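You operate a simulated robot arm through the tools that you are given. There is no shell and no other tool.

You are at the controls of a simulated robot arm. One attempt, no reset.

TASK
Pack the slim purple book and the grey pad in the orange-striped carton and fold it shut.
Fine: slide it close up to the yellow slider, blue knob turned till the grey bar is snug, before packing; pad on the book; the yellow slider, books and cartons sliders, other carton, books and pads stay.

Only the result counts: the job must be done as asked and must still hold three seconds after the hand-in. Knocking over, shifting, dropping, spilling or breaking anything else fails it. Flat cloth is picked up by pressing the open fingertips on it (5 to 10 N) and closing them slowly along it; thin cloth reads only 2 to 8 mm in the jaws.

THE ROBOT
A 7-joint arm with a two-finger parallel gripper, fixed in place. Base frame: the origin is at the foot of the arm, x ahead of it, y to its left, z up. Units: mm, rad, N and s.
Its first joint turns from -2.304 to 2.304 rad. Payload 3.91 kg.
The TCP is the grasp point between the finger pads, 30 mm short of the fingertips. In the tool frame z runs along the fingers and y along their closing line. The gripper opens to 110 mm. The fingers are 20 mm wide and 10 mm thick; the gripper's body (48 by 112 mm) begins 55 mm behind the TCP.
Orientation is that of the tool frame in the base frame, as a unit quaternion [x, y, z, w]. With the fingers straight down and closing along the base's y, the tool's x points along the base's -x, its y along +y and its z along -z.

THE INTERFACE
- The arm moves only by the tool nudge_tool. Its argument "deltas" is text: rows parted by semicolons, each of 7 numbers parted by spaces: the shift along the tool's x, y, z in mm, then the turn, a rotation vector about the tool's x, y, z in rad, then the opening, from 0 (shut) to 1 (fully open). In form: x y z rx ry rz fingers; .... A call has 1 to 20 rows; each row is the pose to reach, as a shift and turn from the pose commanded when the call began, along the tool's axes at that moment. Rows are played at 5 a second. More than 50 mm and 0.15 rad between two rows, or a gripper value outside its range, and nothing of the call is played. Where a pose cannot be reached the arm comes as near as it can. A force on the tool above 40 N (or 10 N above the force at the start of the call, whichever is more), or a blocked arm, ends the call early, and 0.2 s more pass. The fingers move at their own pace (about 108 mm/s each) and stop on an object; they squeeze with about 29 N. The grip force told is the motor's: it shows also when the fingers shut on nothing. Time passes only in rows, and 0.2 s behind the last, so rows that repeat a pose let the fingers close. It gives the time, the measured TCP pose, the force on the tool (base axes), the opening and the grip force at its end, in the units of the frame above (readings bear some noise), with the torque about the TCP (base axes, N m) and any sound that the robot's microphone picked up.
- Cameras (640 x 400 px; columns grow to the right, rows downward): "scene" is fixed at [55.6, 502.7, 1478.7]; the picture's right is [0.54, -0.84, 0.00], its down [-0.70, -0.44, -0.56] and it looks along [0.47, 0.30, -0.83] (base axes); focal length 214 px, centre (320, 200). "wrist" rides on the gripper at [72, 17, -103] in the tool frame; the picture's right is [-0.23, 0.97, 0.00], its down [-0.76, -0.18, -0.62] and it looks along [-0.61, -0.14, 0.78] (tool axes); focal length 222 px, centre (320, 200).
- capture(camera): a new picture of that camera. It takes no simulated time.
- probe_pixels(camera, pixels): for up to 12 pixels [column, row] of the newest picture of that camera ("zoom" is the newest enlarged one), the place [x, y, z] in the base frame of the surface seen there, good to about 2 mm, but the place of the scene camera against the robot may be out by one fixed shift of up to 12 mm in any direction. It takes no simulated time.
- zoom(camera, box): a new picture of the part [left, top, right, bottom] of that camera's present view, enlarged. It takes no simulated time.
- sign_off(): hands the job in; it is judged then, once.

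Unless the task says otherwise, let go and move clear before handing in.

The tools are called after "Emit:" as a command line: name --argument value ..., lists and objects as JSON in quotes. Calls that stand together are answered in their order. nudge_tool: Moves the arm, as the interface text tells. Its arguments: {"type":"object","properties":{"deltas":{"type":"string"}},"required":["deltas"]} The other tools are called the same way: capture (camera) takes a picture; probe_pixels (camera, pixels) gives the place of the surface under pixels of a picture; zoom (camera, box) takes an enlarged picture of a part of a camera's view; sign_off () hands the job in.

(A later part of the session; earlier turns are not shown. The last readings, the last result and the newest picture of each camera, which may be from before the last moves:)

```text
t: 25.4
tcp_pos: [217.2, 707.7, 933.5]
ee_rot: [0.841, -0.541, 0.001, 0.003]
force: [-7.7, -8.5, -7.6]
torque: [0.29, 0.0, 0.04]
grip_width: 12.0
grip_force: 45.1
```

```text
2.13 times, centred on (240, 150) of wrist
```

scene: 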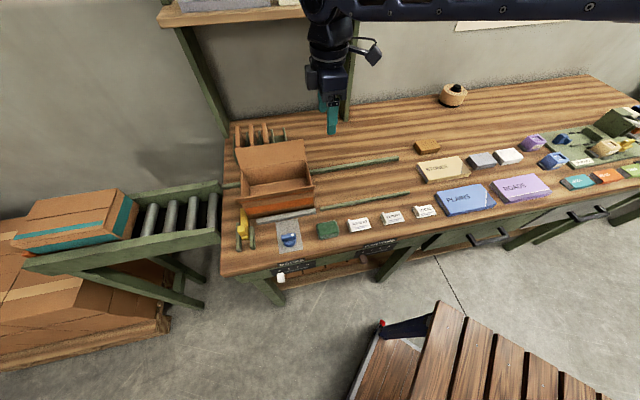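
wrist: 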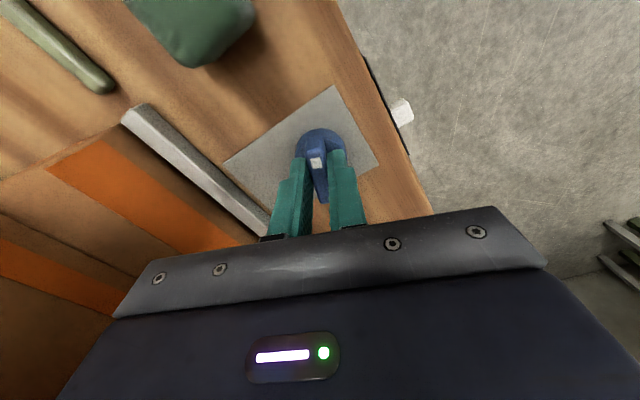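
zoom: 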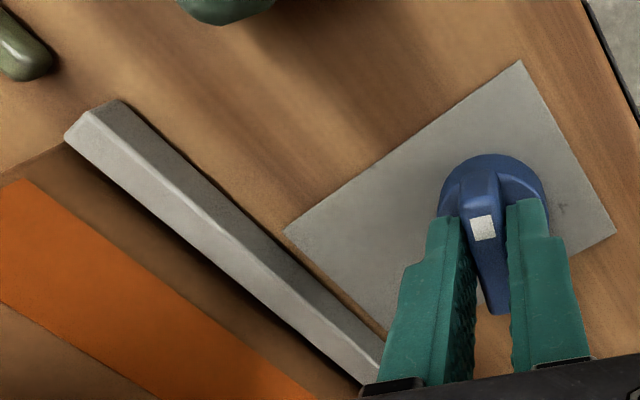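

The bar is closer to the carton now. I will relieve the small side load again, continue turning 0.2 rad, and probe the bar.

Emit:
probe_pixels --camera "wrist" --pixels '[[170, 132], [190, 150], [210, 170], [165, 145], [185, 162], [150, 135], [316, 163], [320, 195], [312, 150], [200, 190], [150, 165], [140, 150]]'

Emit:
nudge_tool --deltas "0.5 1.2 0 0 0 0 0; 0.5 1.2 0 0 0 0.03 0; 0.5 1.2 0 0 0 0.06 0; 0.5 1.2 0 0 0 0.09 0; 0.5 1.2 0 0 0 0.12 0; 0.5 1.2 0 0 0 0.15 0; 0.5 1.2 0 0 0 0.18 0; 0.5 1.2 0 0 0 0.18 0"

```text
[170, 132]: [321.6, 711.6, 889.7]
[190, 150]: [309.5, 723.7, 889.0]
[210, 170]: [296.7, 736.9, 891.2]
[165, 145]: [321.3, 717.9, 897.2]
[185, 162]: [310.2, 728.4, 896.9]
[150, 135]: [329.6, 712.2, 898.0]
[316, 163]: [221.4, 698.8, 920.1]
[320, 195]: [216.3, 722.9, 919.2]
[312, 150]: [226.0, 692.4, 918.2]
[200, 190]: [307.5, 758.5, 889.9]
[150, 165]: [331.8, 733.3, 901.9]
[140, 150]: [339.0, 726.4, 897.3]
```

```text
t: 27.2
tcp_pos: [216.7, 707.0, 934.9]
ee_rot: [0.789, -0.615, 0.001, 0.001]
force: [-4.3, 9.1, -8.4]
torque: [-0.89, -0.36, 0.01]
grip_width: 11.8
grip_force: 45.1
```

Emit:
capture --camera "wrist"

Emit:
zoom --camera "wrist" --box '[90, 60, 390, 240]'

Emit:
zoom --camera "scene" --box '[225, 185, 325, 255]'

```text
taken
```

wrist: 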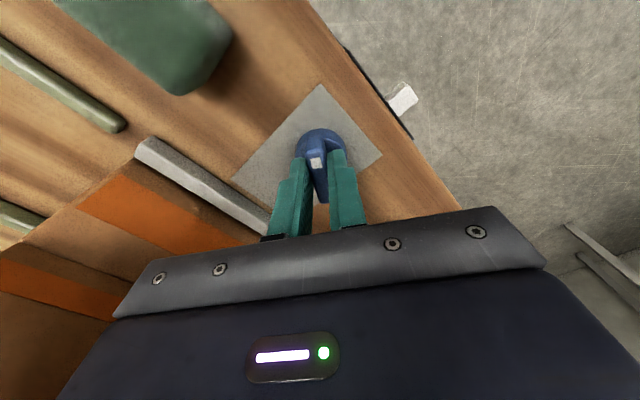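

```text
2.13 times, centred on (240, 150) of wrist
```

zoom: 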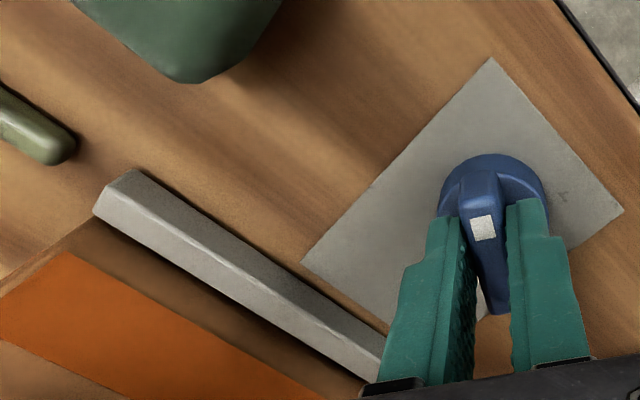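

```text
5.71 times, centred on (275, 220) of scene
```

zoom: 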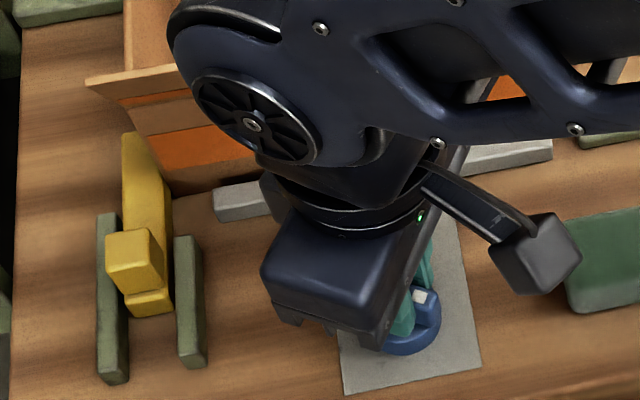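

Emit:
probe_pixels --camera "wrist" --pixels '[[165, 150], [185, 163], [205, 175], [225, 188], [160, 158], [180, 170], [200, 183], [220, 200], [140, 158], [195, 210], [316, 163], [320, 195]]'

Emit:
probe_pixels --camera "zoom" --pixels '[[225, 195], [225, 215], [240, 190], [245, 210], [530, 145], [530, 158], [545, 155], [200, 180], [130, 160], [165, 190], [150, 180], [435, 310]]'

```text
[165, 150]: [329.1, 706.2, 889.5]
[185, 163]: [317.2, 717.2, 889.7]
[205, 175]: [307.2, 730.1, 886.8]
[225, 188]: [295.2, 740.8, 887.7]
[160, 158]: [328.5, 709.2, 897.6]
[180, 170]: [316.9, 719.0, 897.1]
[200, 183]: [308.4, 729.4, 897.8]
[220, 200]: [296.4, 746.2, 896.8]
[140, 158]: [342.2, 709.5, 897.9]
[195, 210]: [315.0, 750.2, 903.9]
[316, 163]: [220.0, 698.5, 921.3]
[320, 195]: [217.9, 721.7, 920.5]
```

```text
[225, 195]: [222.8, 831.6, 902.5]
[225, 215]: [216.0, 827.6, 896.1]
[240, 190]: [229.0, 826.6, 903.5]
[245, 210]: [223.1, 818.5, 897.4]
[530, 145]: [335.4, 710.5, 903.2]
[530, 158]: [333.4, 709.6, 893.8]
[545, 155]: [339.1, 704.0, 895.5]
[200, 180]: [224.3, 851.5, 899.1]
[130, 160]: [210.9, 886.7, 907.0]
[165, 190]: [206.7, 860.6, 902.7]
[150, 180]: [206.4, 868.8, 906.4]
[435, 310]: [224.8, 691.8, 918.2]
```

The bar has advanced about 4–5 mm over 30° of turning, with roughly 8 mm to go to the carton. I will keep turning clockwise, correcting the small side load.

Emit:
nudge_tool --deltas "-1.1 0.2 0.5 0 0 0 0; -1.1 0.2 0.5 0 0 0.03 0; -1.1 0.2 0.5 0 0 0.06 0; -1.1 0.2 0.5 0 0 0.09 0; -1.1 0.2 0.5 0 0 0.12 0; -1.1 0.2 0.5 0 0 0.15 0; -1.1 0.2 0.5 0 0 0.18 0; -1.1 0.2 0.5 0 0 0.21 0; -1.1 0.2 0.5 0 0 0.24 0; -1.1 0.2 0.5 0 0 0.27 0; -1.1 0.2 0.5 0 0 0.27 0"

Emit:
zoom --camera "scene" --box '[225, 185, 325, 255]'

```text
t: 29.6
tcp_pos: [215.8, 707.6, 932.4]
ee_rot: [-0.699, 0.715, -0.001, -0.002]
force: [-5.9, -10.3, 1.3]
torque: [-0.47, 0.09, 0.03]
grip_width: 12.1
grip_force: 45.4
```

```text
5.71 times, centred on (275, 220) of scene
```

zoom: 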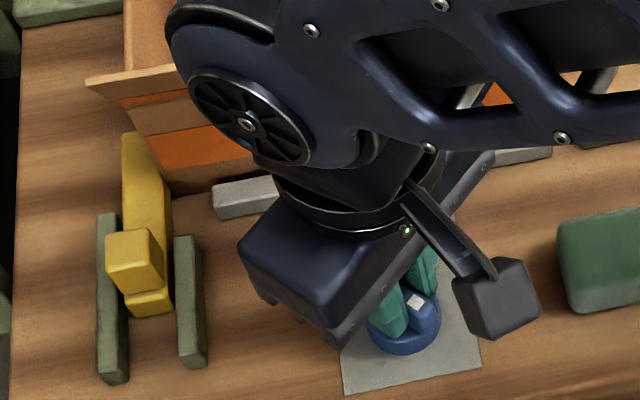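

The knob has turned 46° smoothly with hardly any torque. I will turn a further 0.27 rad and then measure the bar again.

Emit:
nudge_tool --deltas "0.6 0.6 0 0 0 0 0; 0.6 0.6 0 0 0 0.03 0; 0.6 0.6 0 0 0 0.06 0; 0.6 0.6 0 0 0 0.09 0; 0.6 0.6 0 0 0 0.12 0; 0.6 0.6 0 0 0 0.15 0; 0.6 0.6 0 0 0 0.18 0; 0.6 0.6 0 0 0 0.21 0; 0.6 0.6 0 0 0 0.24 0; 0.6 0.6 0 0 0 0.27 0; 0.6 0.6 0 0 0 0.27 0"

Emit:
zoom --camera "scene" --box '[225, 185, 325, 255]'

Emit:
capture --camera "wrist"

Emit:
zoom --camera "wrist" --box '[90, 60, 390, 240]'

```text
t: 32.0
tcp_pos: [215.1, 707.9, 933.6]
ee_rot: [-0.596, 0.803, 0.0, -0.002]
force: [-10.1, -9.4, 7.2]
torque: [-0.78, 0.43, 0.02]
grip_width: 12.1
grip_force: 45.0
```

```text
5.71 times, centred on (275, 220) of scene
```

zoom: 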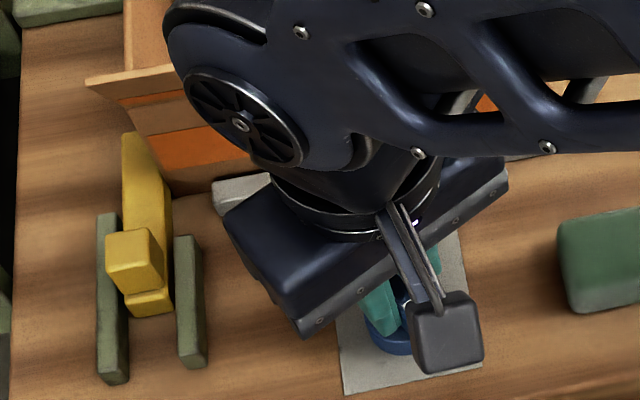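

```text
taken
```

wrist: 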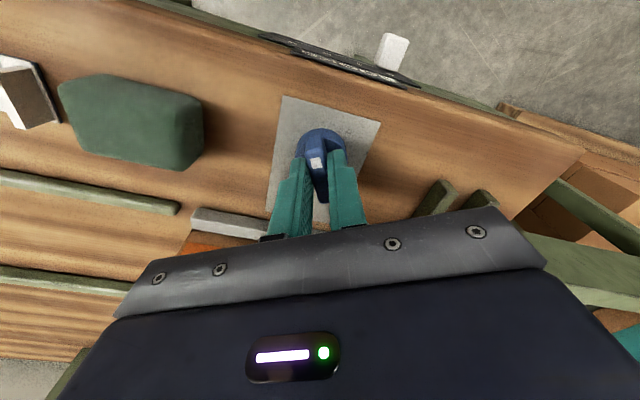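

```text
2.13 times, centred on (240, 150) of wrist
```

zoom: 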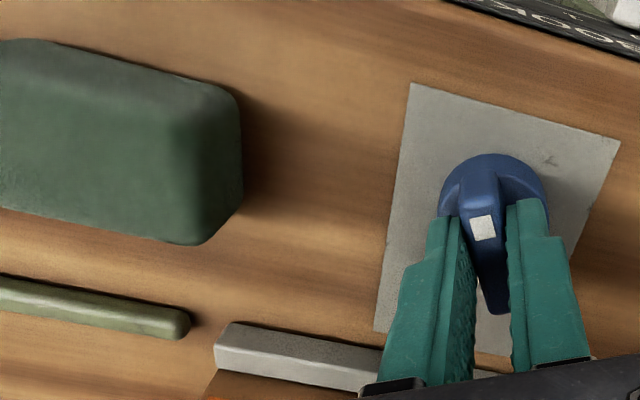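

Emit:
probe_pixels --camera "wrist" --pixels '[[205, 213], [225, 216], [245, 220], [200, 222], [225, 228], [250, 233], [190, 236], [215, 242], [120, 198], [160, 207], [150, 197], [100, 280]]'

Emit:
probe_pixels --camera "scene" --pixels '[[265, 218.5], [268, 220.5], [262, 217], [263, 221], [310, 212], [266, 215.5], [260, 214], [250, 212], [258, 217], [246, 208], [256, 209], [317, 211]]'

```text
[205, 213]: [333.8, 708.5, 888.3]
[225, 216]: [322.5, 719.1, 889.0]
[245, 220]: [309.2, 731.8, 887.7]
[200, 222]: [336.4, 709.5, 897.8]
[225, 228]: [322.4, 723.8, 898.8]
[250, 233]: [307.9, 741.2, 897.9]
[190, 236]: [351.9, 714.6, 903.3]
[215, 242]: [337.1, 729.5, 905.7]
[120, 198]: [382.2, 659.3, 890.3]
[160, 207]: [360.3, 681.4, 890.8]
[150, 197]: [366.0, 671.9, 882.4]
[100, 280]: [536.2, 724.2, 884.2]
```

```text
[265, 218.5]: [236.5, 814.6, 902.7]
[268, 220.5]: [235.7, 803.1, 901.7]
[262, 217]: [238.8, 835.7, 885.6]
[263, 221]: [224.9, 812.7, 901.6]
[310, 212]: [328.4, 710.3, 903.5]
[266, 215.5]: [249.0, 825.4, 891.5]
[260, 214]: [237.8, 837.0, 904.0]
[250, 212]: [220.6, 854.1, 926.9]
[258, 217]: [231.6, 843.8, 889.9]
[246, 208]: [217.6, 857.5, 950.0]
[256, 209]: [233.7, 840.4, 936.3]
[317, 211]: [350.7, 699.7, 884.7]
```

The bar's face is now at v≈734.6 (0.14 mm per degree). I will zoom in on where the bar meets the carton's front wall.

Emit:
zoom --camera "wrist" --box '[170, 195, 270, 255]'

Emit:
capture --camera "scene"

Emit:
zoom --camera "scene" --box '[240, 195, 280, 225]'

```text
6.40 times, centred on (220, 225) of wrist
```

zoom: 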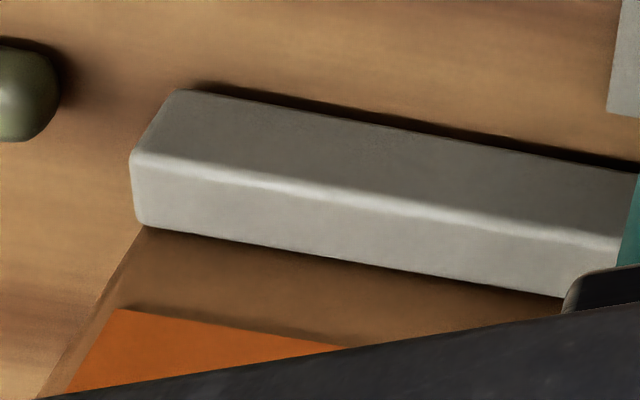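

```text
taken
```

scene: 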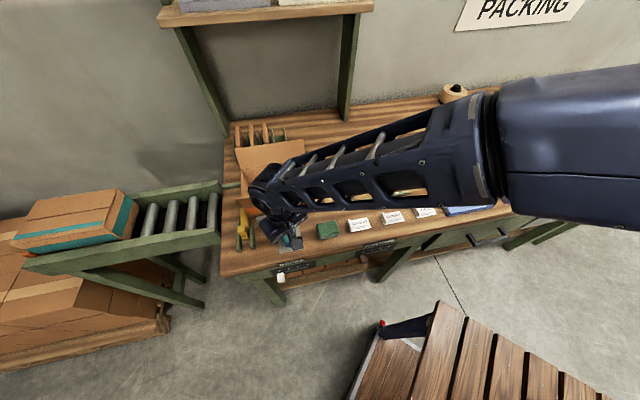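

```text
13.33 times, centred on (260, 210) of scene
```

zoom: 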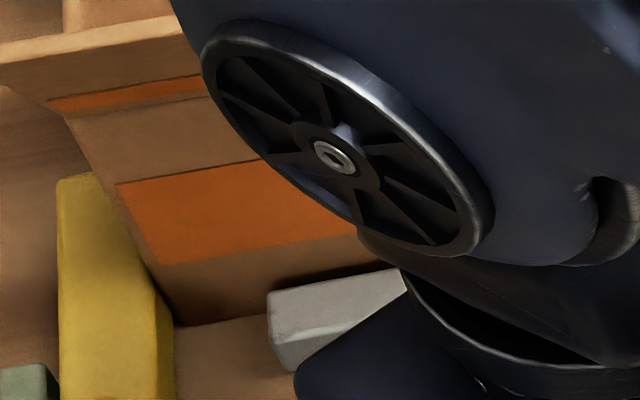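

Emit:
zoom --camera "wrist" --box '[170, 195, 270, 255]'

Emit:
probe_pixels --camera "zoom" --pixels '[[200, 180], [200, 230], [195, 236], [300, 253], [300, 200], [200, 250], [300, 275], [160, 240], [180, 300], [400, 275], [400, 300], [120, 290]]'

```text
6.40 times, centred on (220, 225) of wrist
```

zoom: 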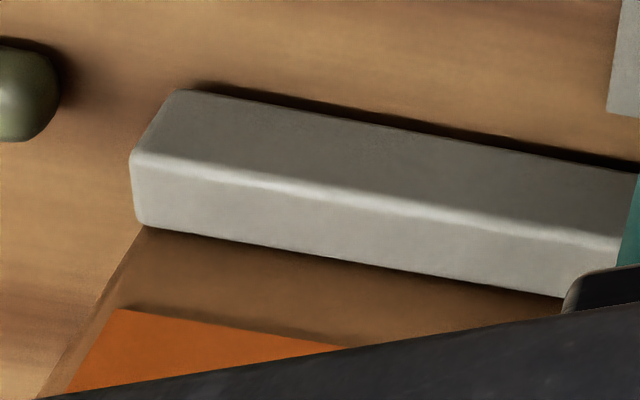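

```text
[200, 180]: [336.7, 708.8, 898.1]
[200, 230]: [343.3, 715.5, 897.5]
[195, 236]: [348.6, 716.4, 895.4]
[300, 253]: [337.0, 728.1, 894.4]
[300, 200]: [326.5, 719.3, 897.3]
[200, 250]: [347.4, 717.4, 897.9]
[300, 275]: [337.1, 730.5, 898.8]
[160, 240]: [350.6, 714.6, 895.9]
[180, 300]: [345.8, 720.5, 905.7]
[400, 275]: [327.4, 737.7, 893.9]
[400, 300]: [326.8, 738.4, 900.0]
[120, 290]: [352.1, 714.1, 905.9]
```

The bar's inner edge is about 4.5 mm from the carton's front wall. I will keep turning in the same way.

Emit:
nudge_tool --deltas "0.8 0.7 -0.5 0 0 0 0; 0.8 0.7 -0.5 0 0 0.03 0; 0.8 0.7 -0.5 0 0 0.06 0; 0.8 0.7 -0.5 0 0 0.09 0; 0.8 0.7 -0.5 0 0 0.12 0; 0.8 0.7 -0.5 0 0 0.15 0; 0.8 0.7 -0.5 0 0 0.18 0; 0.8 0.7 -0.5 0 0 0.21 0; 0.8 0.7 -0.5 0 0 0.24 0; 0.8 0.7 -0.5 0 0 0.27 0; 0.8 0.7 -0.5 0 0 0.27 0"

Emit:
capture --camera "wrist"

Emit:
zoom --camera "wrist" --box '[120, 150, 320, 270]'

Emit:
zoom --camera "scene" --box '[220, 120, 330, 255]'

```text
t: 34.4
tcp_pos: [214.9, 707.1, 933.7]
ee_rot: [-0.484, 0.875, -0.001, -0.001]
force: [3.9, 27.6, -9.1]
torque: [0.95, -0.16, 0.03]
grip_width: 11.9
grip_force: 45.3
```

```text
taken
```

wrist: 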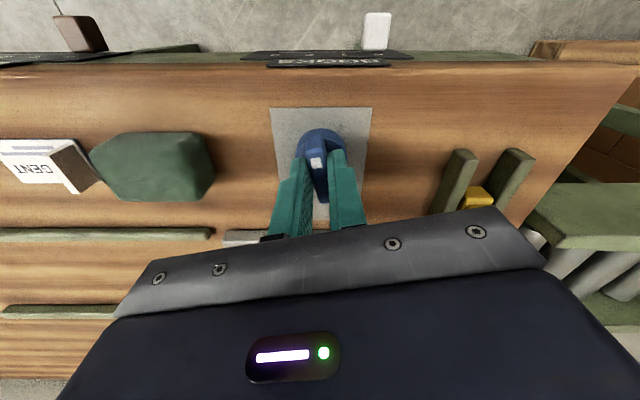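

```text
3.20 times, centred on (220, 210) of wrist
```

zoom: 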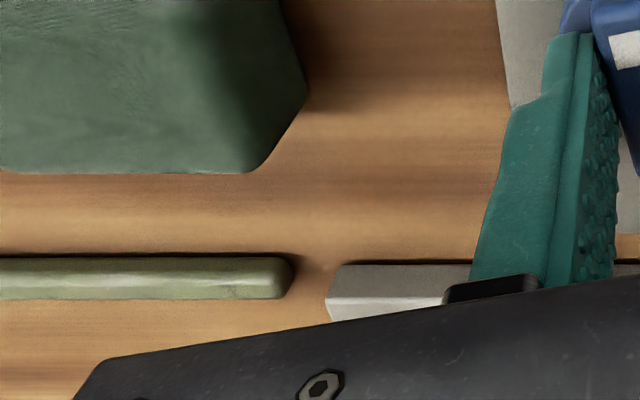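

```text
2.96 times, centred on (275, 188) of scene
```

zoom: 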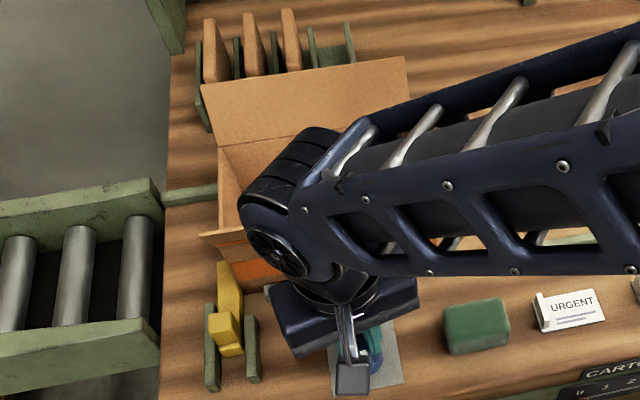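

76° turned; the side force has grown to 28 N from small centring errors. I will open the fingers to relieve it and look at the knob and the bar.

Emit:
nudge_tool --deltas "0 0 0 0 0 0 0.15; 0 0 0 0 0 0 0.35; 0 0 0 0 0 0 0.35; 0 0 -40 0 0 0 0.35; 0 0 -80 0 0 0 0.35; 0 0 -120 0 0 0 0.35"

Emit:
capture --camera "wrist"

Emit:
zoom --camera "wrist" --box '[160, 40, 400, 220]'

```text
t: 35.8
tcp_pos: [216.4, 709.5, 1052.0]
ee_rot: [-0.484, 0.875, -0.002, -0.002]
force: [0.6, 0.8, 0.2]
torque: [-0.02, 0.0, 0.01]
grip_width: 38.2
grip_force: 0.1
```

```text
taken
```

wrist: 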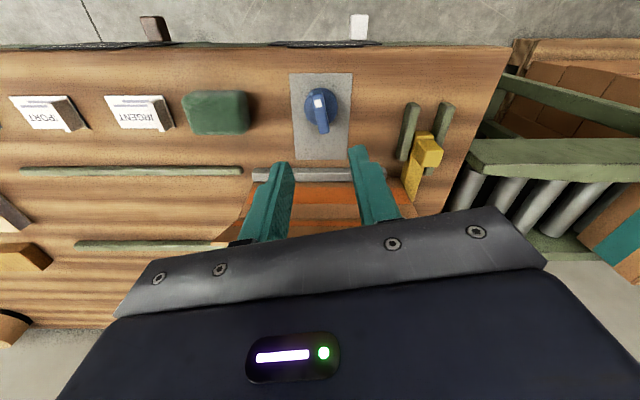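

```text
2.22 times, centred on (280, 130) of wrist
```

zoom: 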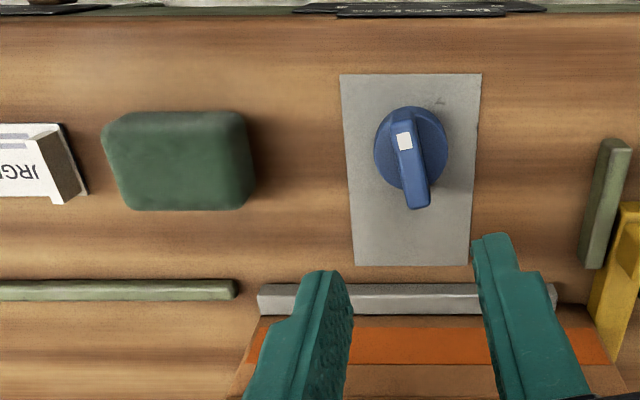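

Emit:
zoom --camera "wrist" --box '[245, 145, 345, 215]'

Emit:
probe_pixels --camera "wrist" --pixels '[[316, 97], [319, 128], [303, 107], [335, 107], [319, 87], [325, 133], [314, 94], [310, 130], [332, 122], [330, 95], [306, 118], [309, 92]]'

```text
5.71 times, centred on (295, 180) of wrist
```

zoom: 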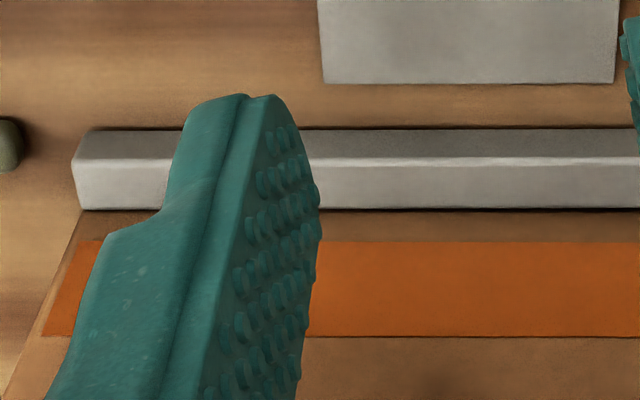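

```text
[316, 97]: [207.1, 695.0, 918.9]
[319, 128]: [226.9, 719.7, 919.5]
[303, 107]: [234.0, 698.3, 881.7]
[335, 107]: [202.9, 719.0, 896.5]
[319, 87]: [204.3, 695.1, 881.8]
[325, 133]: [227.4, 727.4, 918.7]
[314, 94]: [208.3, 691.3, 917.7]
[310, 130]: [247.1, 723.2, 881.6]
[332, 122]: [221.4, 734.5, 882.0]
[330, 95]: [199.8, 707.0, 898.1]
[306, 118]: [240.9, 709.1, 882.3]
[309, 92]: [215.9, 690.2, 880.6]
```

Emit:
probe_pixels --camera "zoom" --pixels '[[400, 142], [550, 142], [400, 170], [400, 200], [550, 200], [130, 142], [130, 200], [400, 225], [550, 225], [400, 280], [120, 225], [600, 300]]'

```text
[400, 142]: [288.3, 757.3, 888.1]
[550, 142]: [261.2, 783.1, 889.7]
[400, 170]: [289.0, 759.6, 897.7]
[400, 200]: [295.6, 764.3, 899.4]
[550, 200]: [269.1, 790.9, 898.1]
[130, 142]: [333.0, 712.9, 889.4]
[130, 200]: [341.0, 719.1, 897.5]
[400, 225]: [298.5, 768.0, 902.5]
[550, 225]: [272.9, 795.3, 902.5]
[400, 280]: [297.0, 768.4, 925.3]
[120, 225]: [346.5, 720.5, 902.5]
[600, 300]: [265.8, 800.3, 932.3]
```

The knob is at about (217.4,709.5) and the bar's inner edge (v≈748.5) is about 3 mm from the carton (v≈752). I will go back down, re-grip the handle and go on.

Emit:
nudge_tool --deltas "-0.3 -0.4 40 0 0 0 0.35; -0.3 -0.4 80 0 0 0 0.35; -0.3 -0.4 108 0 0 0 0.35; -0.3 -0.4 119 0 0 0 0.35; -0.3 -0.4 119 0 0 0 0.15; -0.3 -0.4 119 0 0 0 0; -0.3 -0.4 119 0 0 0 0; -0.3 -0.4 119 0 0 0 0"

```text
t: 37.6
tcp_pos: [213.3, 708.3, 934.4]
ee_rot: [-0.484, 0.875, -0.001, -0.001]
force: [-16.4, 19.1, -8.9]
torque: [1.59, -0.29, 0.06]
grip_width: 12.1
grip_force: 45.1
```

Emit:
nudge_tool --deltas "0 1 0 0 0 0 0; 0 2 0 0 0 0 0; -0.5 2 0.5 0 0 0 0; -0.5 2 0.5 0 0 0 0"

```text
t: 38.6
tcp_pos: [214.7, 707.6, 936.2]
ee_rot: [-0.483, 0.876, -0.001, -0.001]
force: [-1.6, 1.4, 12.7]
torque: [-0.52, 0.49, 0.01]
grip_width: 11.8
grip_force: 45.2
```

The side load is gone now. I will turn on by 0.2 rad.

Emit:
nudge_tool --deltas "0 0 -0.5 0 0 0.03 0; 0 0 -0.5 0 0 0.06 0; 0 0 -0.5 0 0 0.09 0; 0 0 -0.5 0 0 0.12 0; 0 0 -0.5 0 0 0.15 0; 0 0 -0.5 0 0 0.18 0; 0 0 -0.5 0 0 0.2 0; 0 0 -0.5 0 0 0.2 0"

Emit:
capture --camera "wrist"

```text
t: 40.4
tcp_pos: [213.8, 709.3, 934.8]
ee_rot: [-0.393, 0.92, -0.001, -0.001]
force: [8.8, 7.1, -10.1]
torque: [0.08, 0.22, 0.01]
grip_width: 11.9
grip_force: 45.1
```

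```text
taken
```

wrist: 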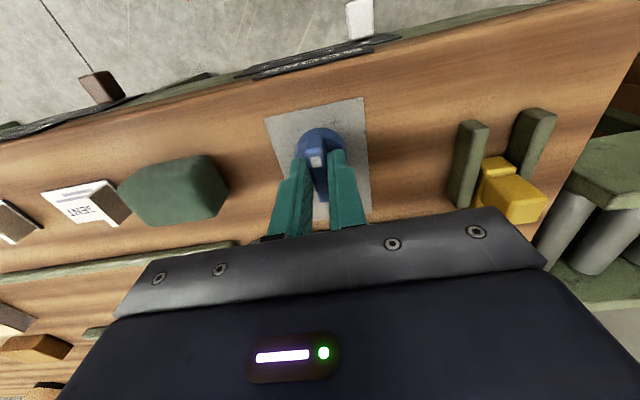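

88° turned, forces still low. I will turn another 0.2 rad.

Emit:
nudge_tool --deltas "-0.6 0 0.5 0 0 0.03 0; -0.6 0 0.5 0 0 0.06 0; -0.6 0 0.5 0 0 0.09 0; -0.6 0 0.5 0 0 0.12 0; -0.6 0 0.5 0 0 0.15 0; -0.6 0 0.5 0 0 0.18 0; -0.6 0 0.5 0 0 0.2 0; -0.6 0 0.5 0 0 0.2 0"

Emit:
capture --camera "wrist"

Emit:
zoom --camera "scene" --box '[220, 120, 330, 255]'

```text
t: 42.2
tcp_pos: [213.7, 709.2, 934.1]
ee_rot: [-0.3, 0.954, -0.003, -0.002]
force: [1.2, -22.0, -2.6]
torque: [-0.55, 0.64, 1.14]
grip_width: 15.0
grip_force: 44.7
```

```text
taken
```

wrist: 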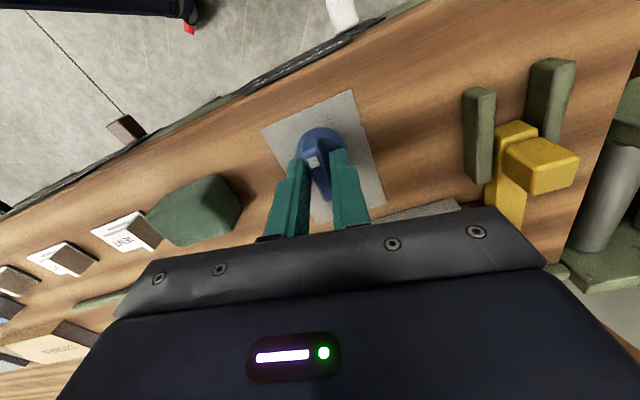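

```text
2.96 times, centred on (275, 188) of scene
```

zoom: 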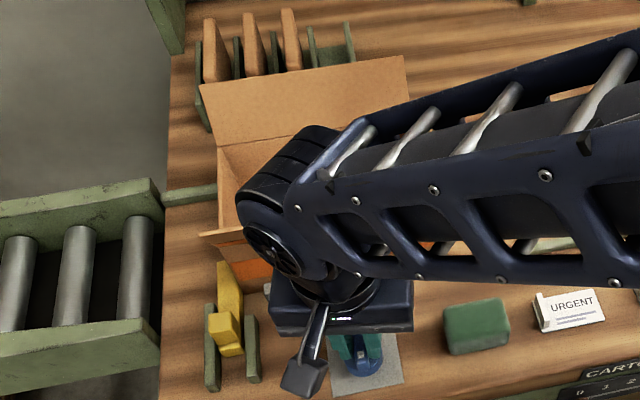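

The torque jumped to 1.14 N·m and the fingers were forced open to 15 mm, so the knob has met resistance. I will turn back slightly to relieve the load, release and look at the bar.

Emit:
nudge_tool --deltas "0 0 0 0 0 -0.05 0; 0 0 0 0 0 -0.1 0; 0 0 0 0 0 -0.1 0.15; 0 0 0 0 0 -0.1 0.35; 0 0 -40 0 0 -0.1 0.35; 0 0 -80 0 0 -0.1 0.35; 0 0 -120 0 0 -0.1 0.35"

Emit:
capture --camera "wrist"

Emit:
zoom --camera "wrist" --box '[200, 60, 440, 220]'

```text
t: 43.8
tcp_pos: [215.2, 705.6, 1054.5]
ee_rot: [-0.347, 0.938, -0.002, -0.002]
force: [0.7, 0.5, -0.3]
torque: [-0.02, 0.01, 0.0]
grip_width: 38.6
grip_force: 0.1
```

```text
taken
```

wrist: 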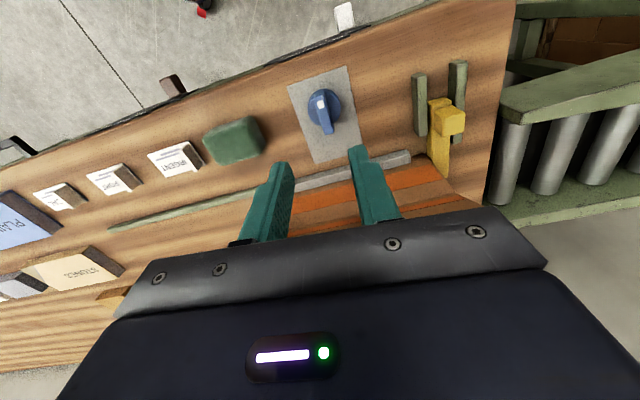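

```text
2.50 times, centred on (320, 140) of wrist
```

zoom: 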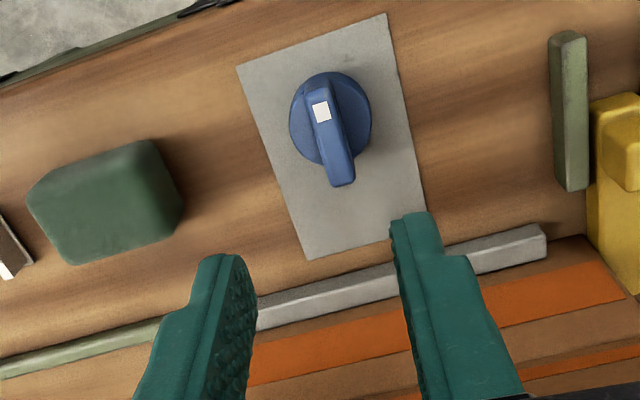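

Emit:
zoom --camera "wrist" --box '[290, 140, 450, 220]'

```text
4.00 times, centred on (370, 180) of wrist
```

zoom: 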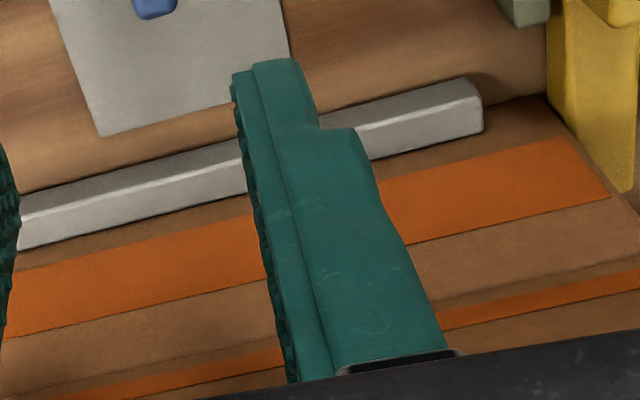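

Emit:
probe_pixels --camera "zoom" --pixels '[[120, 190], [200, 165], [430, 102], [100, 220], [200, 192], [430, 140], [100, 235], [200, 210], [430, 160], [500, 140], [150, 260], [560, 140]]'

Emit:
probe_pixels --camera "wrist" --pixels '[[321, 101], [327, 132], [316, 93], [333, 131], [325, 90], [318, 107], [445, 140], [440, 160], [450, 118], [120, 218], [200, 203], [180, 206]]'

```text
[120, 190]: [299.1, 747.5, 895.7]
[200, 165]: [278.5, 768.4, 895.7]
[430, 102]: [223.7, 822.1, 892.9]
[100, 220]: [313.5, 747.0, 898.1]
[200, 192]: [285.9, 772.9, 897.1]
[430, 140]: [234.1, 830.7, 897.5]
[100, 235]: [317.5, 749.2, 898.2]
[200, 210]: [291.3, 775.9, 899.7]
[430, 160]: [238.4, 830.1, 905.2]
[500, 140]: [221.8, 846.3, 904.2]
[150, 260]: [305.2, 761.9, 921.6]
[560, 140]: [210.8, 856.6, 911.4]
```

```text
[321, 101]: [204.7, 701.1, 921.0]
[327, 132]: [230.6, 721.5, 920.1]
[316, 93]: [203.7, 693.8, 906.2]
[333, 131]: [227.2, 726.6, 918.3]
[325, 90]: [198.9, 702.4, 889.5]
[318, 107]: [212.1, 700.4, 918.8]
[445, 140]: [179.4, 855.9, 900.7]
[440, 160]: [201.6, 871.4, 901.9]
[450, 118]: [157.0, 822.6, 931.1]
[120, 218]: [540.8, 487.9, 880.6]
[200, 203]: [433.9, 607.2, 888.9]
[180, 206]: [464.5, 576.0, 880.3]
```

The carton's front wall is still at v≈752.2 and the bar's top inner edge reads about 748–750. I will zoom in very closely on that boundary to see if the bar is touching.

Emit:
zoom --camera "wrist" --box '[380, 145, 420, 175]'

Emit:
probe_pixels --camera "zoom" --pixels '[[300, 200], [300, 220], [300, 240], [300, 250], [300, 260], [300, 270], [300, 280], [300, 290], [300, 300], [300, 310], [300, 325], [300, 345]]'

```text
13.33 times, centred on (400, 160) of wrist
```

zoom: 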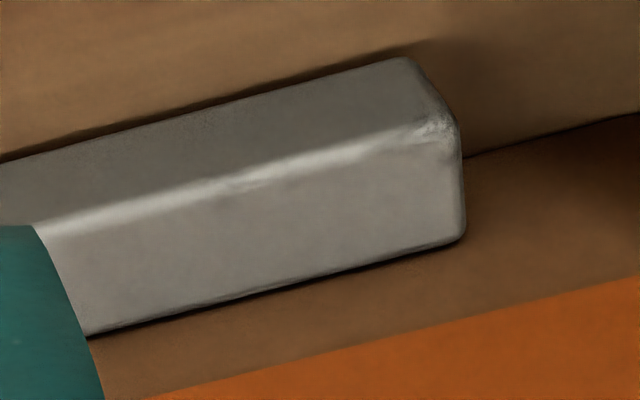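

```text
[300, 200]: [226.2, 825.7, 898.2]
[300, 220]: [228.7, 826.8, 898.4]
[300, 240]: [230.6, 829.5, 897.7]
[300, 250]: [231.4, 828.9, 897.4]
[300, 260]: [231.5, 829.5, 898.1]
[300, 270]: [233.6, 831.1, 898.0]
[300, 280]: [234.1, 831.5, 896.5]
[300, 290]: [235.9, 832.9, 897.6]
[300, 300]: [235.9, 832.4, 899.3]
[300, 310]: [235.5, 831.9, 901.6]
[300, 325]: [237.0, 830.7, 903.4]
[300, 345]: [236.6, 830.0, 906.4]
```

Probing pixel by pixel across the boundary, the bar's top runs up to v≈751 and the carton wall starts at v≈752, so the bar is touching the carton and the knob had stalled there: it is snug. I will take a scene picture to check the yellow slider and to measure the purple book and grey pad.

Emit:
capture --camera "scene"

Emit:
zoom --camera "scene" --box '[450, 130, 580, 220]'

Emit:
zoom --camera "scene" --box '[220, 120, 330, 255]'

```text
taken
```

scene: 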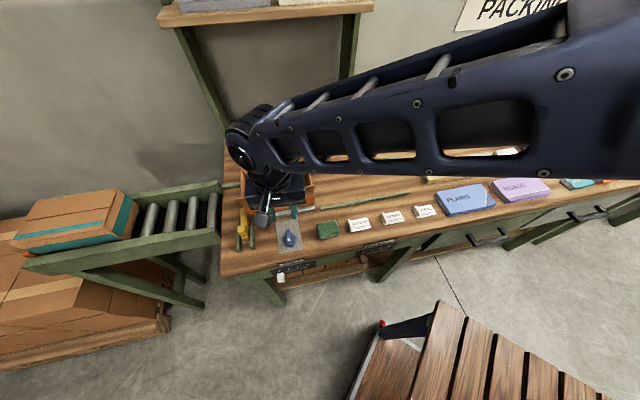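

```text
4.44 times, centred on (515, 175) of scene
```

zoom: 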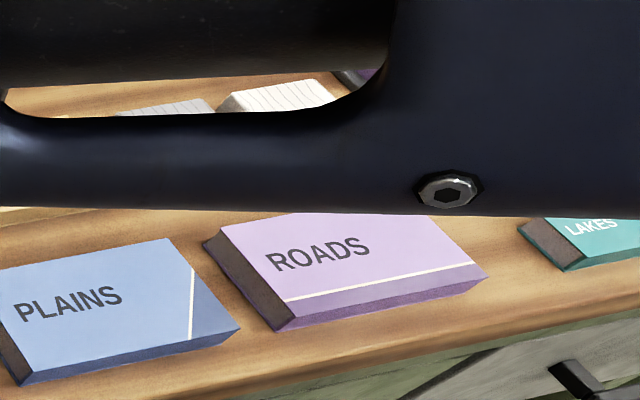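

```text
2.96 times, centred on (275, 188) of scene
```

zoom: 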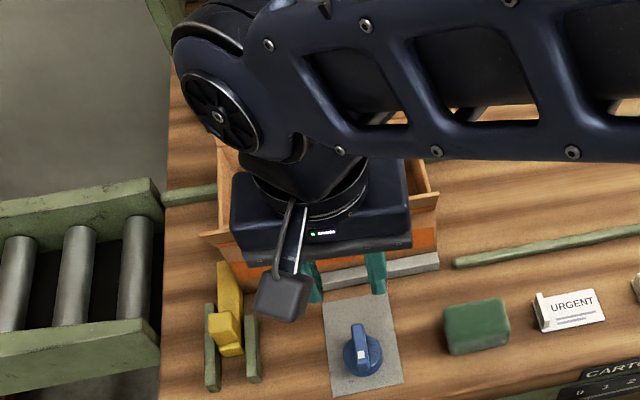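

The knob now points about 90° from where it began, and the yellow slider is unmoved. Next I will rise and travel to above the purple ROADS book, turning the tool so that the fingers close across its short side.

Emit:
nudge_tool --deltas "0 0 -45 0 0 0 0.35; 0 0 -90 0 0 0 0.6; -5.1 -45.5 -95 0 0 0.0883 1; -10.3 -91.1 -95 0 0 0.1766 1; -15.4 -136.6 -95 0 0 0.2649 1; -20.5 -182.2 -95 0 0 0.3532 1; -25.6 -227.7 -95 0 0 0.4415 1; -30.8 -273.2 -95 0 0 0.5298 1; -35.9 -318.8 -95 0 0 0.6181 1; -41 -364.3 -95 0 0 0.7064 1; -46.2 -409.9 -95 0 0 0.7947 1; -51.3 -455.4 -95 0 0 0.883 1; -56.4 -500.9 -95 0 0 0.9713 1; -61.5 -546.5 -95 0 0 1.0596 1; -66.7 -592 -95 0 0 1.1479 1; -71.8 -637.6 -95 0 0 1.2362 1; -76.9 -683.1 -95 0 0 1.3245 1; -82.1 -728.6 -95 0 0 1.4128 1; -87.2 -774.2 -95 0 0 1.501 1; -87.2 -774.2 -95 0 0 1.501 1"

Emit:
capture --camera "wrist"

Emit:
capture --camera "scene"

```text
t: 48.0
tcp_pos: [786.3, 179.6, 1152.6]
ee_rot: [0.386, 0.923, -0.002, 0.0]
force: [0.5, 0.4, 0.5]
torque: [-0.02, 0.01, 0.0]
grip_width: 110.1
grip_force: 0.0
```

```text
taken
```

wrist: 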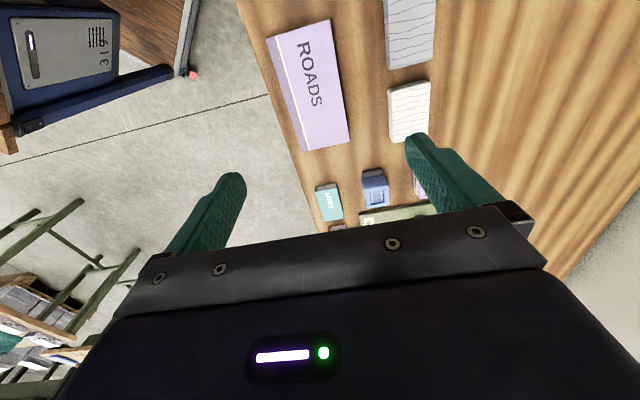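

```text
taken
```

scene: 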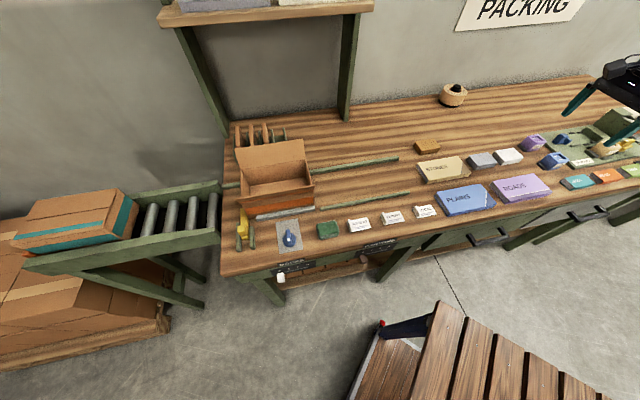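

The book and pads are in view in the wrist picture (ROADS at (310,85), grey pad at (410,30)). I will probe the book and pads, and also check the carton and bar in the clear scene view.

Emit:
zoom --camera "wrist" --box '[250, 0, 450, 160]'

Emit:
zoom --camera "scene" --box '[225, 125, 335, 255]'

Emit:
probe_pixels --camera "wrist" --pixels '[[270, 40], [327, 22], [347, 142], [303, 149], [283, 36], [310, 85], [295, 148], [387, 66], [434, 63], [410, 30], [392, 92], [428, 138]]'

```text
2.50 times, centred on (350, 80) of wrist
```

zoom: 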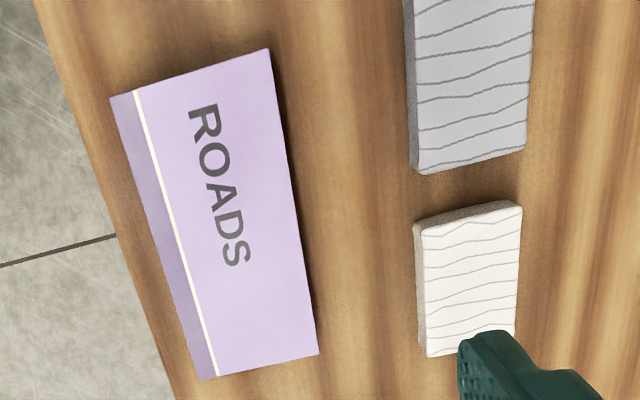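

```text
3.08 times, centred on (280, 190) of scene
```

zoom: 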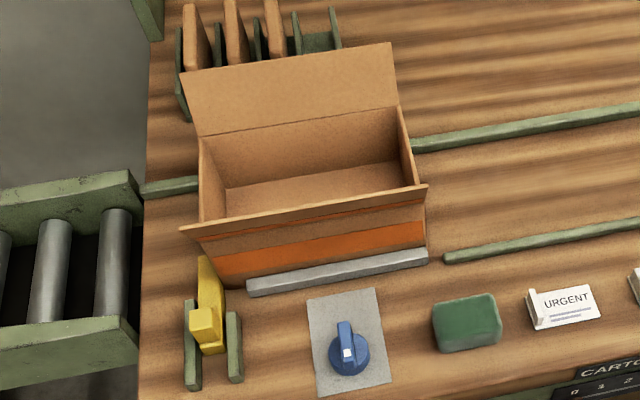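

```text
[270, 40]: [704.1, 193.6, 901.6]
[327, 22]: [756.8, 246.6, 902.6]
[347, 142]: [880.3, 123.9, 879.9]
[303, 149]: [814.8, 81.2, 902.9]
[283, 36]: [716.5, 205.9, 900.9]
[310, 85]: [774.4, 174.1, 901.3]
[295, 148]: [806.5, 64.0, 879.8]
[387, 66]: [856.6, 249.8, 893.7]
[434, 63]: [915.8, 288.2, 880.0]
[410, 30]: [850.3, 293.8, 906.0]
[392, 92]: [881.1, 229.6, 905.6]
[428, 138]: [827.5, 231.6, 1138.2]
```

ROADS spans about u 356–515 and v 637–714 (roughly 160 × 78 mm, 22 mm thick), so it fits the gripper. I will centre on it and go lower for a precise look.

Emit:
nudge_tool --deltas "-5 -5 40 0 0 0 1; -11.1 -10.1 80 0 0 0 1; -11.1 -10.1 115 0 0 0 1; -11.1 -10.1 130 0 0 0 1; -11.1 -10.1 130 0 0 0 1"

Emit:
capture --camera "wrist"

```text
t: 49.2
tcp_pos: [786.0, 163.9, 1023.1]
ee_rot: [0.387, 0.922, -0.002, 0.001]
force: [0.1, -0.4, -0.2]
torque: [0.01, 0.0, 0.01]
grip_width: 110.1
grip_force: 0.1
```

```text
taken
```

wrist: 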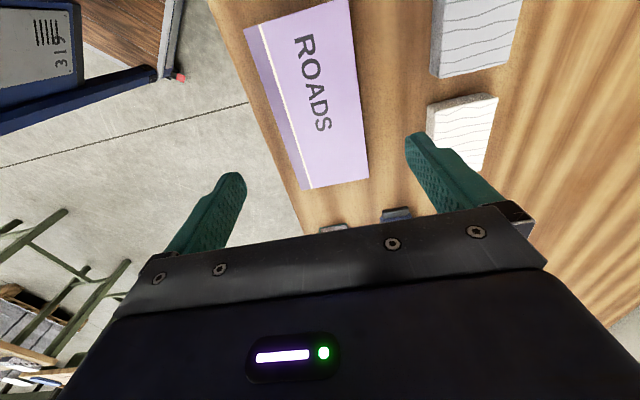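

Emit:
probe_pixels --camera "wrist" --pixels '[[248, 30], [275, 110], [301, 186], [310, 186], [366, 175], [365, 150], [355, 70], [349, 8], [330, 180], [300, 12], [257, 22], [310, 95]]'

Emit:
zoom --camera "wrist" --box '[230, 0, 390, 200]'

```text
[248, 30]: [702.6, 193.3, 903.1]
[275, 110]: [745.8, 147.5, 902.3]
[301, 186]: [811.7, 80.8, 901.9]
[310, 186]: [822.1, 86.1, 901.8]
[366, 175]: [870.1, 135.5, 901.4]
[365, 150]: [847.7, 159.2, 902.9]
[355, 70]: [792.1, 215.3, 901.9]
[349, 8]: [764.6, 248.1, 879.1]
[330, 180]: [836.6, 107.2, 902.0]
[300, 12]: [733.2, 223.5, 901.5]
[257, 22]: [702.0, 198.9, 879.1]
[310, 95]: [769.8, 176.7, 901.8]
```

```text
2.00 times, centred on (310, 100) of wrist
```

zoom: 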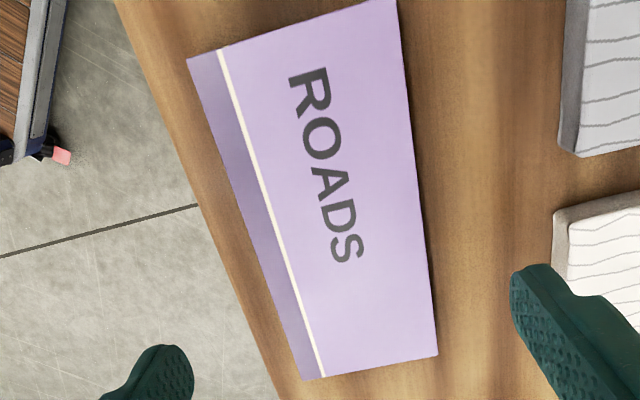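

The book's edges are at v 634.7 and 716 and its ends at u 354.5 and 515; the TCP is centred on it within 1 mm. I will go down to z≈915 and close the fingers on it.

Emit:
nudge_tool --deltas "0 0.5 40 0 0 0 1; 0 0.5 75 0 0 0 1; 0 0.5 95 0 0 0 1; 0 0.5 107 0 0 0 1; 0 0.5 107 0 0 0 1"

Emit:
capture --camera "wrist"

```text
t: 50.4
tcp_pos: [784.3, 161.7, 913.1]
ee_rot: [0.385, 0.923, -0.002, 0.0]
force: [-1.0, 0.6, 0.3]
torque: [0.02, -0.01, -0.04]
grip_width: 110.0
grip_force: 0.1
```

```text
taken
```

wrist: 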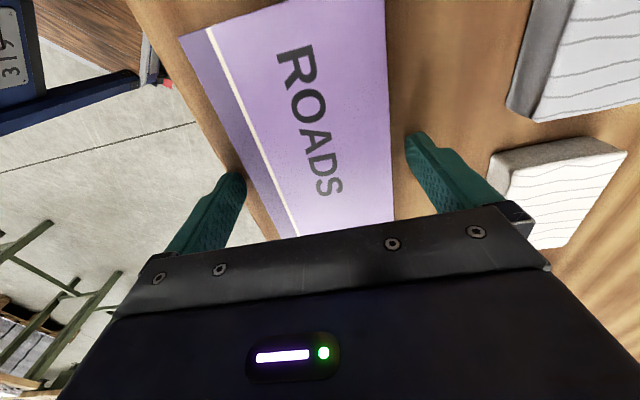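

The fingers straddle the book without touching. I will close them.

Emit:
nudge_tool --deltas "0 0 0 0 0 0 0.85; 0 0 0 0 0 0 0.78; 0 0 0 0 0 0 0.72; 0 0 0 0 0 0 0.6; 0 0 0 0 0 0 0.6"

```text
t: 51.6
tcp_pos: [784.2, 161.4, 912.8]
ee_rot: [0.386, 0.923, -0.001, 0.0]
force: [1.3, 0.3, 0.6]
torque: [-0.05, 0.0, 0.05]
grip_width: 84.5
grip_force: 29.0
```

The book is held (84.5 mm wide, grip 29 N). I will lift it straight up and check it.

Emit:
nudge_tool --deltas "0 0 -10 0 0 0 0.5; 0 0 -30 0 0 0 0.5; 0 0 -70 0 0 0 0.5; 0 0 -115 0 0 0 0.5; 0 0 -160 0 0 0 0.5; 0 0 -205 0 0 0 0.5; 0 0 -230 0 0 0 0.5; 0 0 -230 0 0 0 0.5"

Emit:
capture --camera "wrist"

Emit:
capture --camera "scene"

```text
t: 53.4
tcp_pos: [785.7, 166.0, 1144.7]
ee_rot: [0.386, 0.922, -0.002, 0.0]
force: [-0.2, -0.7, -1.4]
torque: [0.02, 0.02, 0.0]
grip_width: 84.6
grip_force: 29.3
```

```text
taken
```

wrist: 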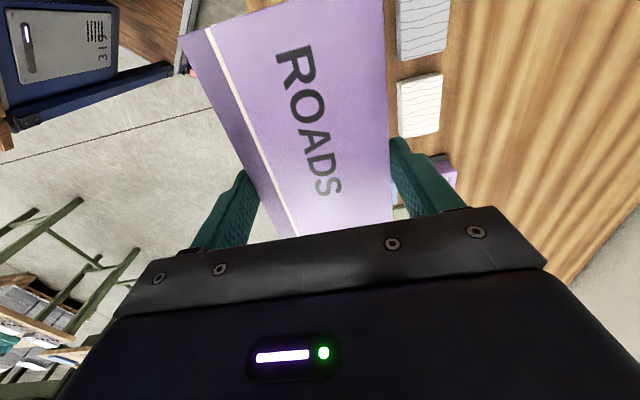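

```text
taken
```

scene: 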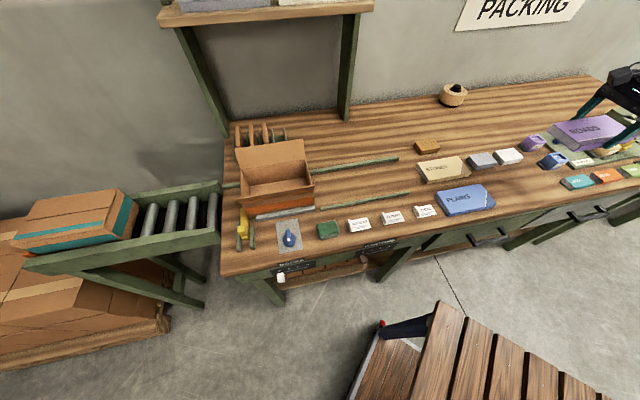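

The book is lifted level and everything else stands still. I will probe the carton's present place in the clear scene view before carrying the book there.

Emit:
zoom --camera "scene" --box '[230, 130, 325, 225]'

```text
4.21 times, centred on (278, 178) of scene
```

zoom: 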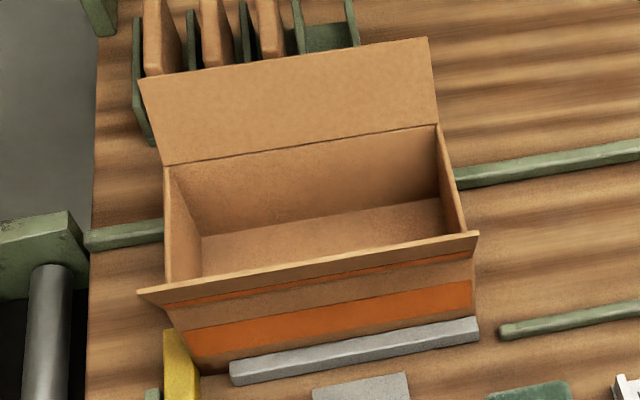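

Emit:
probe_pixels --camera "zoom" --pixels '[[164, 172], [168, 250], [438, 130], [459, 220], [203, 240], [440, 195], [300, 225], [143, 82], [427, 42], [143, 292], [476, 236], [300, 200]]'

Emit:
probe_pixels --camera "zoom" --pixels '[[155, 225], [460, 170], [470, 180], [150, 235], [560, 155], [120, 230], [240, 230], [400, 215], [452, 200], [170, 168], [433, 128], [380, 215]]'

```text
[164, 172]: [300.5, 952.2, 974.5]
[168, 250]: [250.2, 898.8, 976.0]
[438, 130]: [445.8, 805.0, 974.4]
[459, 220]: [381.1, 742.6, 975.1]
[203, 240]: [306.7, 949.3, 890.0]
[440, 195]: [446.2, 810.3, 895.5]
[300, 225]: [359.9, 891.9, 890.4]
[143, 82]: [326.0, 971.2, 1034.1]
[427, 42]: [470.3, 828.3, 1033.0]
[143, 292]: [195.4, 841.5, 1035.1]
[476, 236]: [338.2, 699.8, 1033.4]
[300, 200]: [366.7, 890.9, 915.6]
```

```text
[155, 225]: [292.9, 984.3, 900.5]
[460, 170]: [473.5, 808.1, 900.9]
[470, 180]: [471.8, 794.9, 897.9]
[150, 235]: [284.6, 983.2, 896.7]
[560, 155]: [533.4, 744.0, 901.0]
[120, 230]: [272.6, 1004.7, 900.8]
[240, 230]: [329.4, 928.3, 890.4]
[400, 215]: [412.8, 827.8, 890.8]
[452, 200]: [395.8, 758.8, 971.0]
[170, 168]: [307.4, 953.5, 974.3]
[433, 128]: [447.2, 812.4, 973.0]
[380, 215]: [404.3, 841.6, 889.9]
```

The scene view puts the carton's back wall around 5 mm from the back rail, so before packing I want to be sure the bar is truly snug. I will set the book back down where it was and re-inspect the bar and the knob.

Emit:
nudge_tool --deltas "0 0 45 0 0 0 0.5; 0 0 90 0 0 0 0.5; 0 0 135 0 0 0 0.5; 0 0 175 0 0 0 0.5; 0 0 205 0 0 0 0.5; 0 0 220 0 0 0 0.5; 0 0 226 0 0 0 0.5; 0 0 229 0 0 0 0.5; 0 0 229 0 0 0 0.5"

```text
t: 55.4
tcp_pos: [784.4, 164.3, 915.1]
ee_rot: [0.386, 0.922, -0.002, 0.001]
force: [-0.4, 0.6, -2.4]
torque: [0.01, 0.0, 0.03]
grip_width: 84.8
grip_force: 28.7
```

Emit:
nudge_tool --deltas "0 0 1 0 0 0 0.5; 0 0 1.5 0 0 0 0.5; 0 0 1.5 0 0 0 0.5"

```text
t: 56.2
tcp_pos: [785.3, 165.6, 913.1]
ee_rot: [0.386, 0.922, -0.002, 0.0]
force: [-0.4, -0.8, -2.0]
torque: [-0.01, 0.02, -0.02]
grip_width: 84.4
grip_force: 29.1
```

Emit:
nudge_tool --deltas "0 0 1 0 0 0 0.5; 0 0 1 0 0 0 0.5; 0 0 1 0 0 0 0.85; 0 0 1 0 0 0 1; 0 0 1 0 0 0 1; 0 0 -40 0 0 0 1; 0 0 -85 0 0 0 1; 0 0 -130 0 0 0 1; 0 0 -175 0 0 0 1; 0 0 -215 0 0 0 1"

Emit:
capture --camera "wrist"

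```text
t: 58.4
tcp_pos: [788.2, 166.5, 1132.0]
ee_rot: [0.386, 0.922, -0.002, 0.0]
force: [0.2, 0.0, -0.3]
torque: [-0.02, 0.04, 0.02]
grip_width: 110.1
grip_force: 0.0
```

```text
taken
```

wrist: 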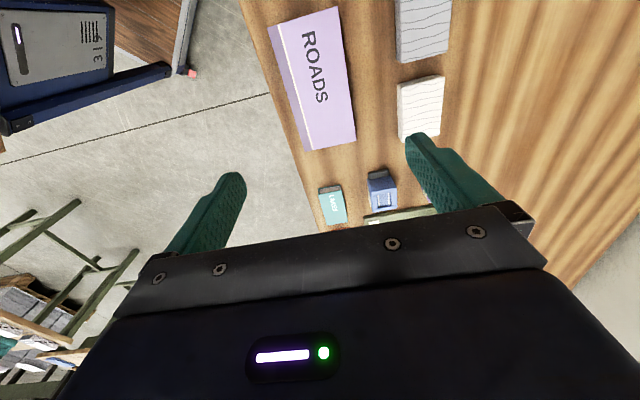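

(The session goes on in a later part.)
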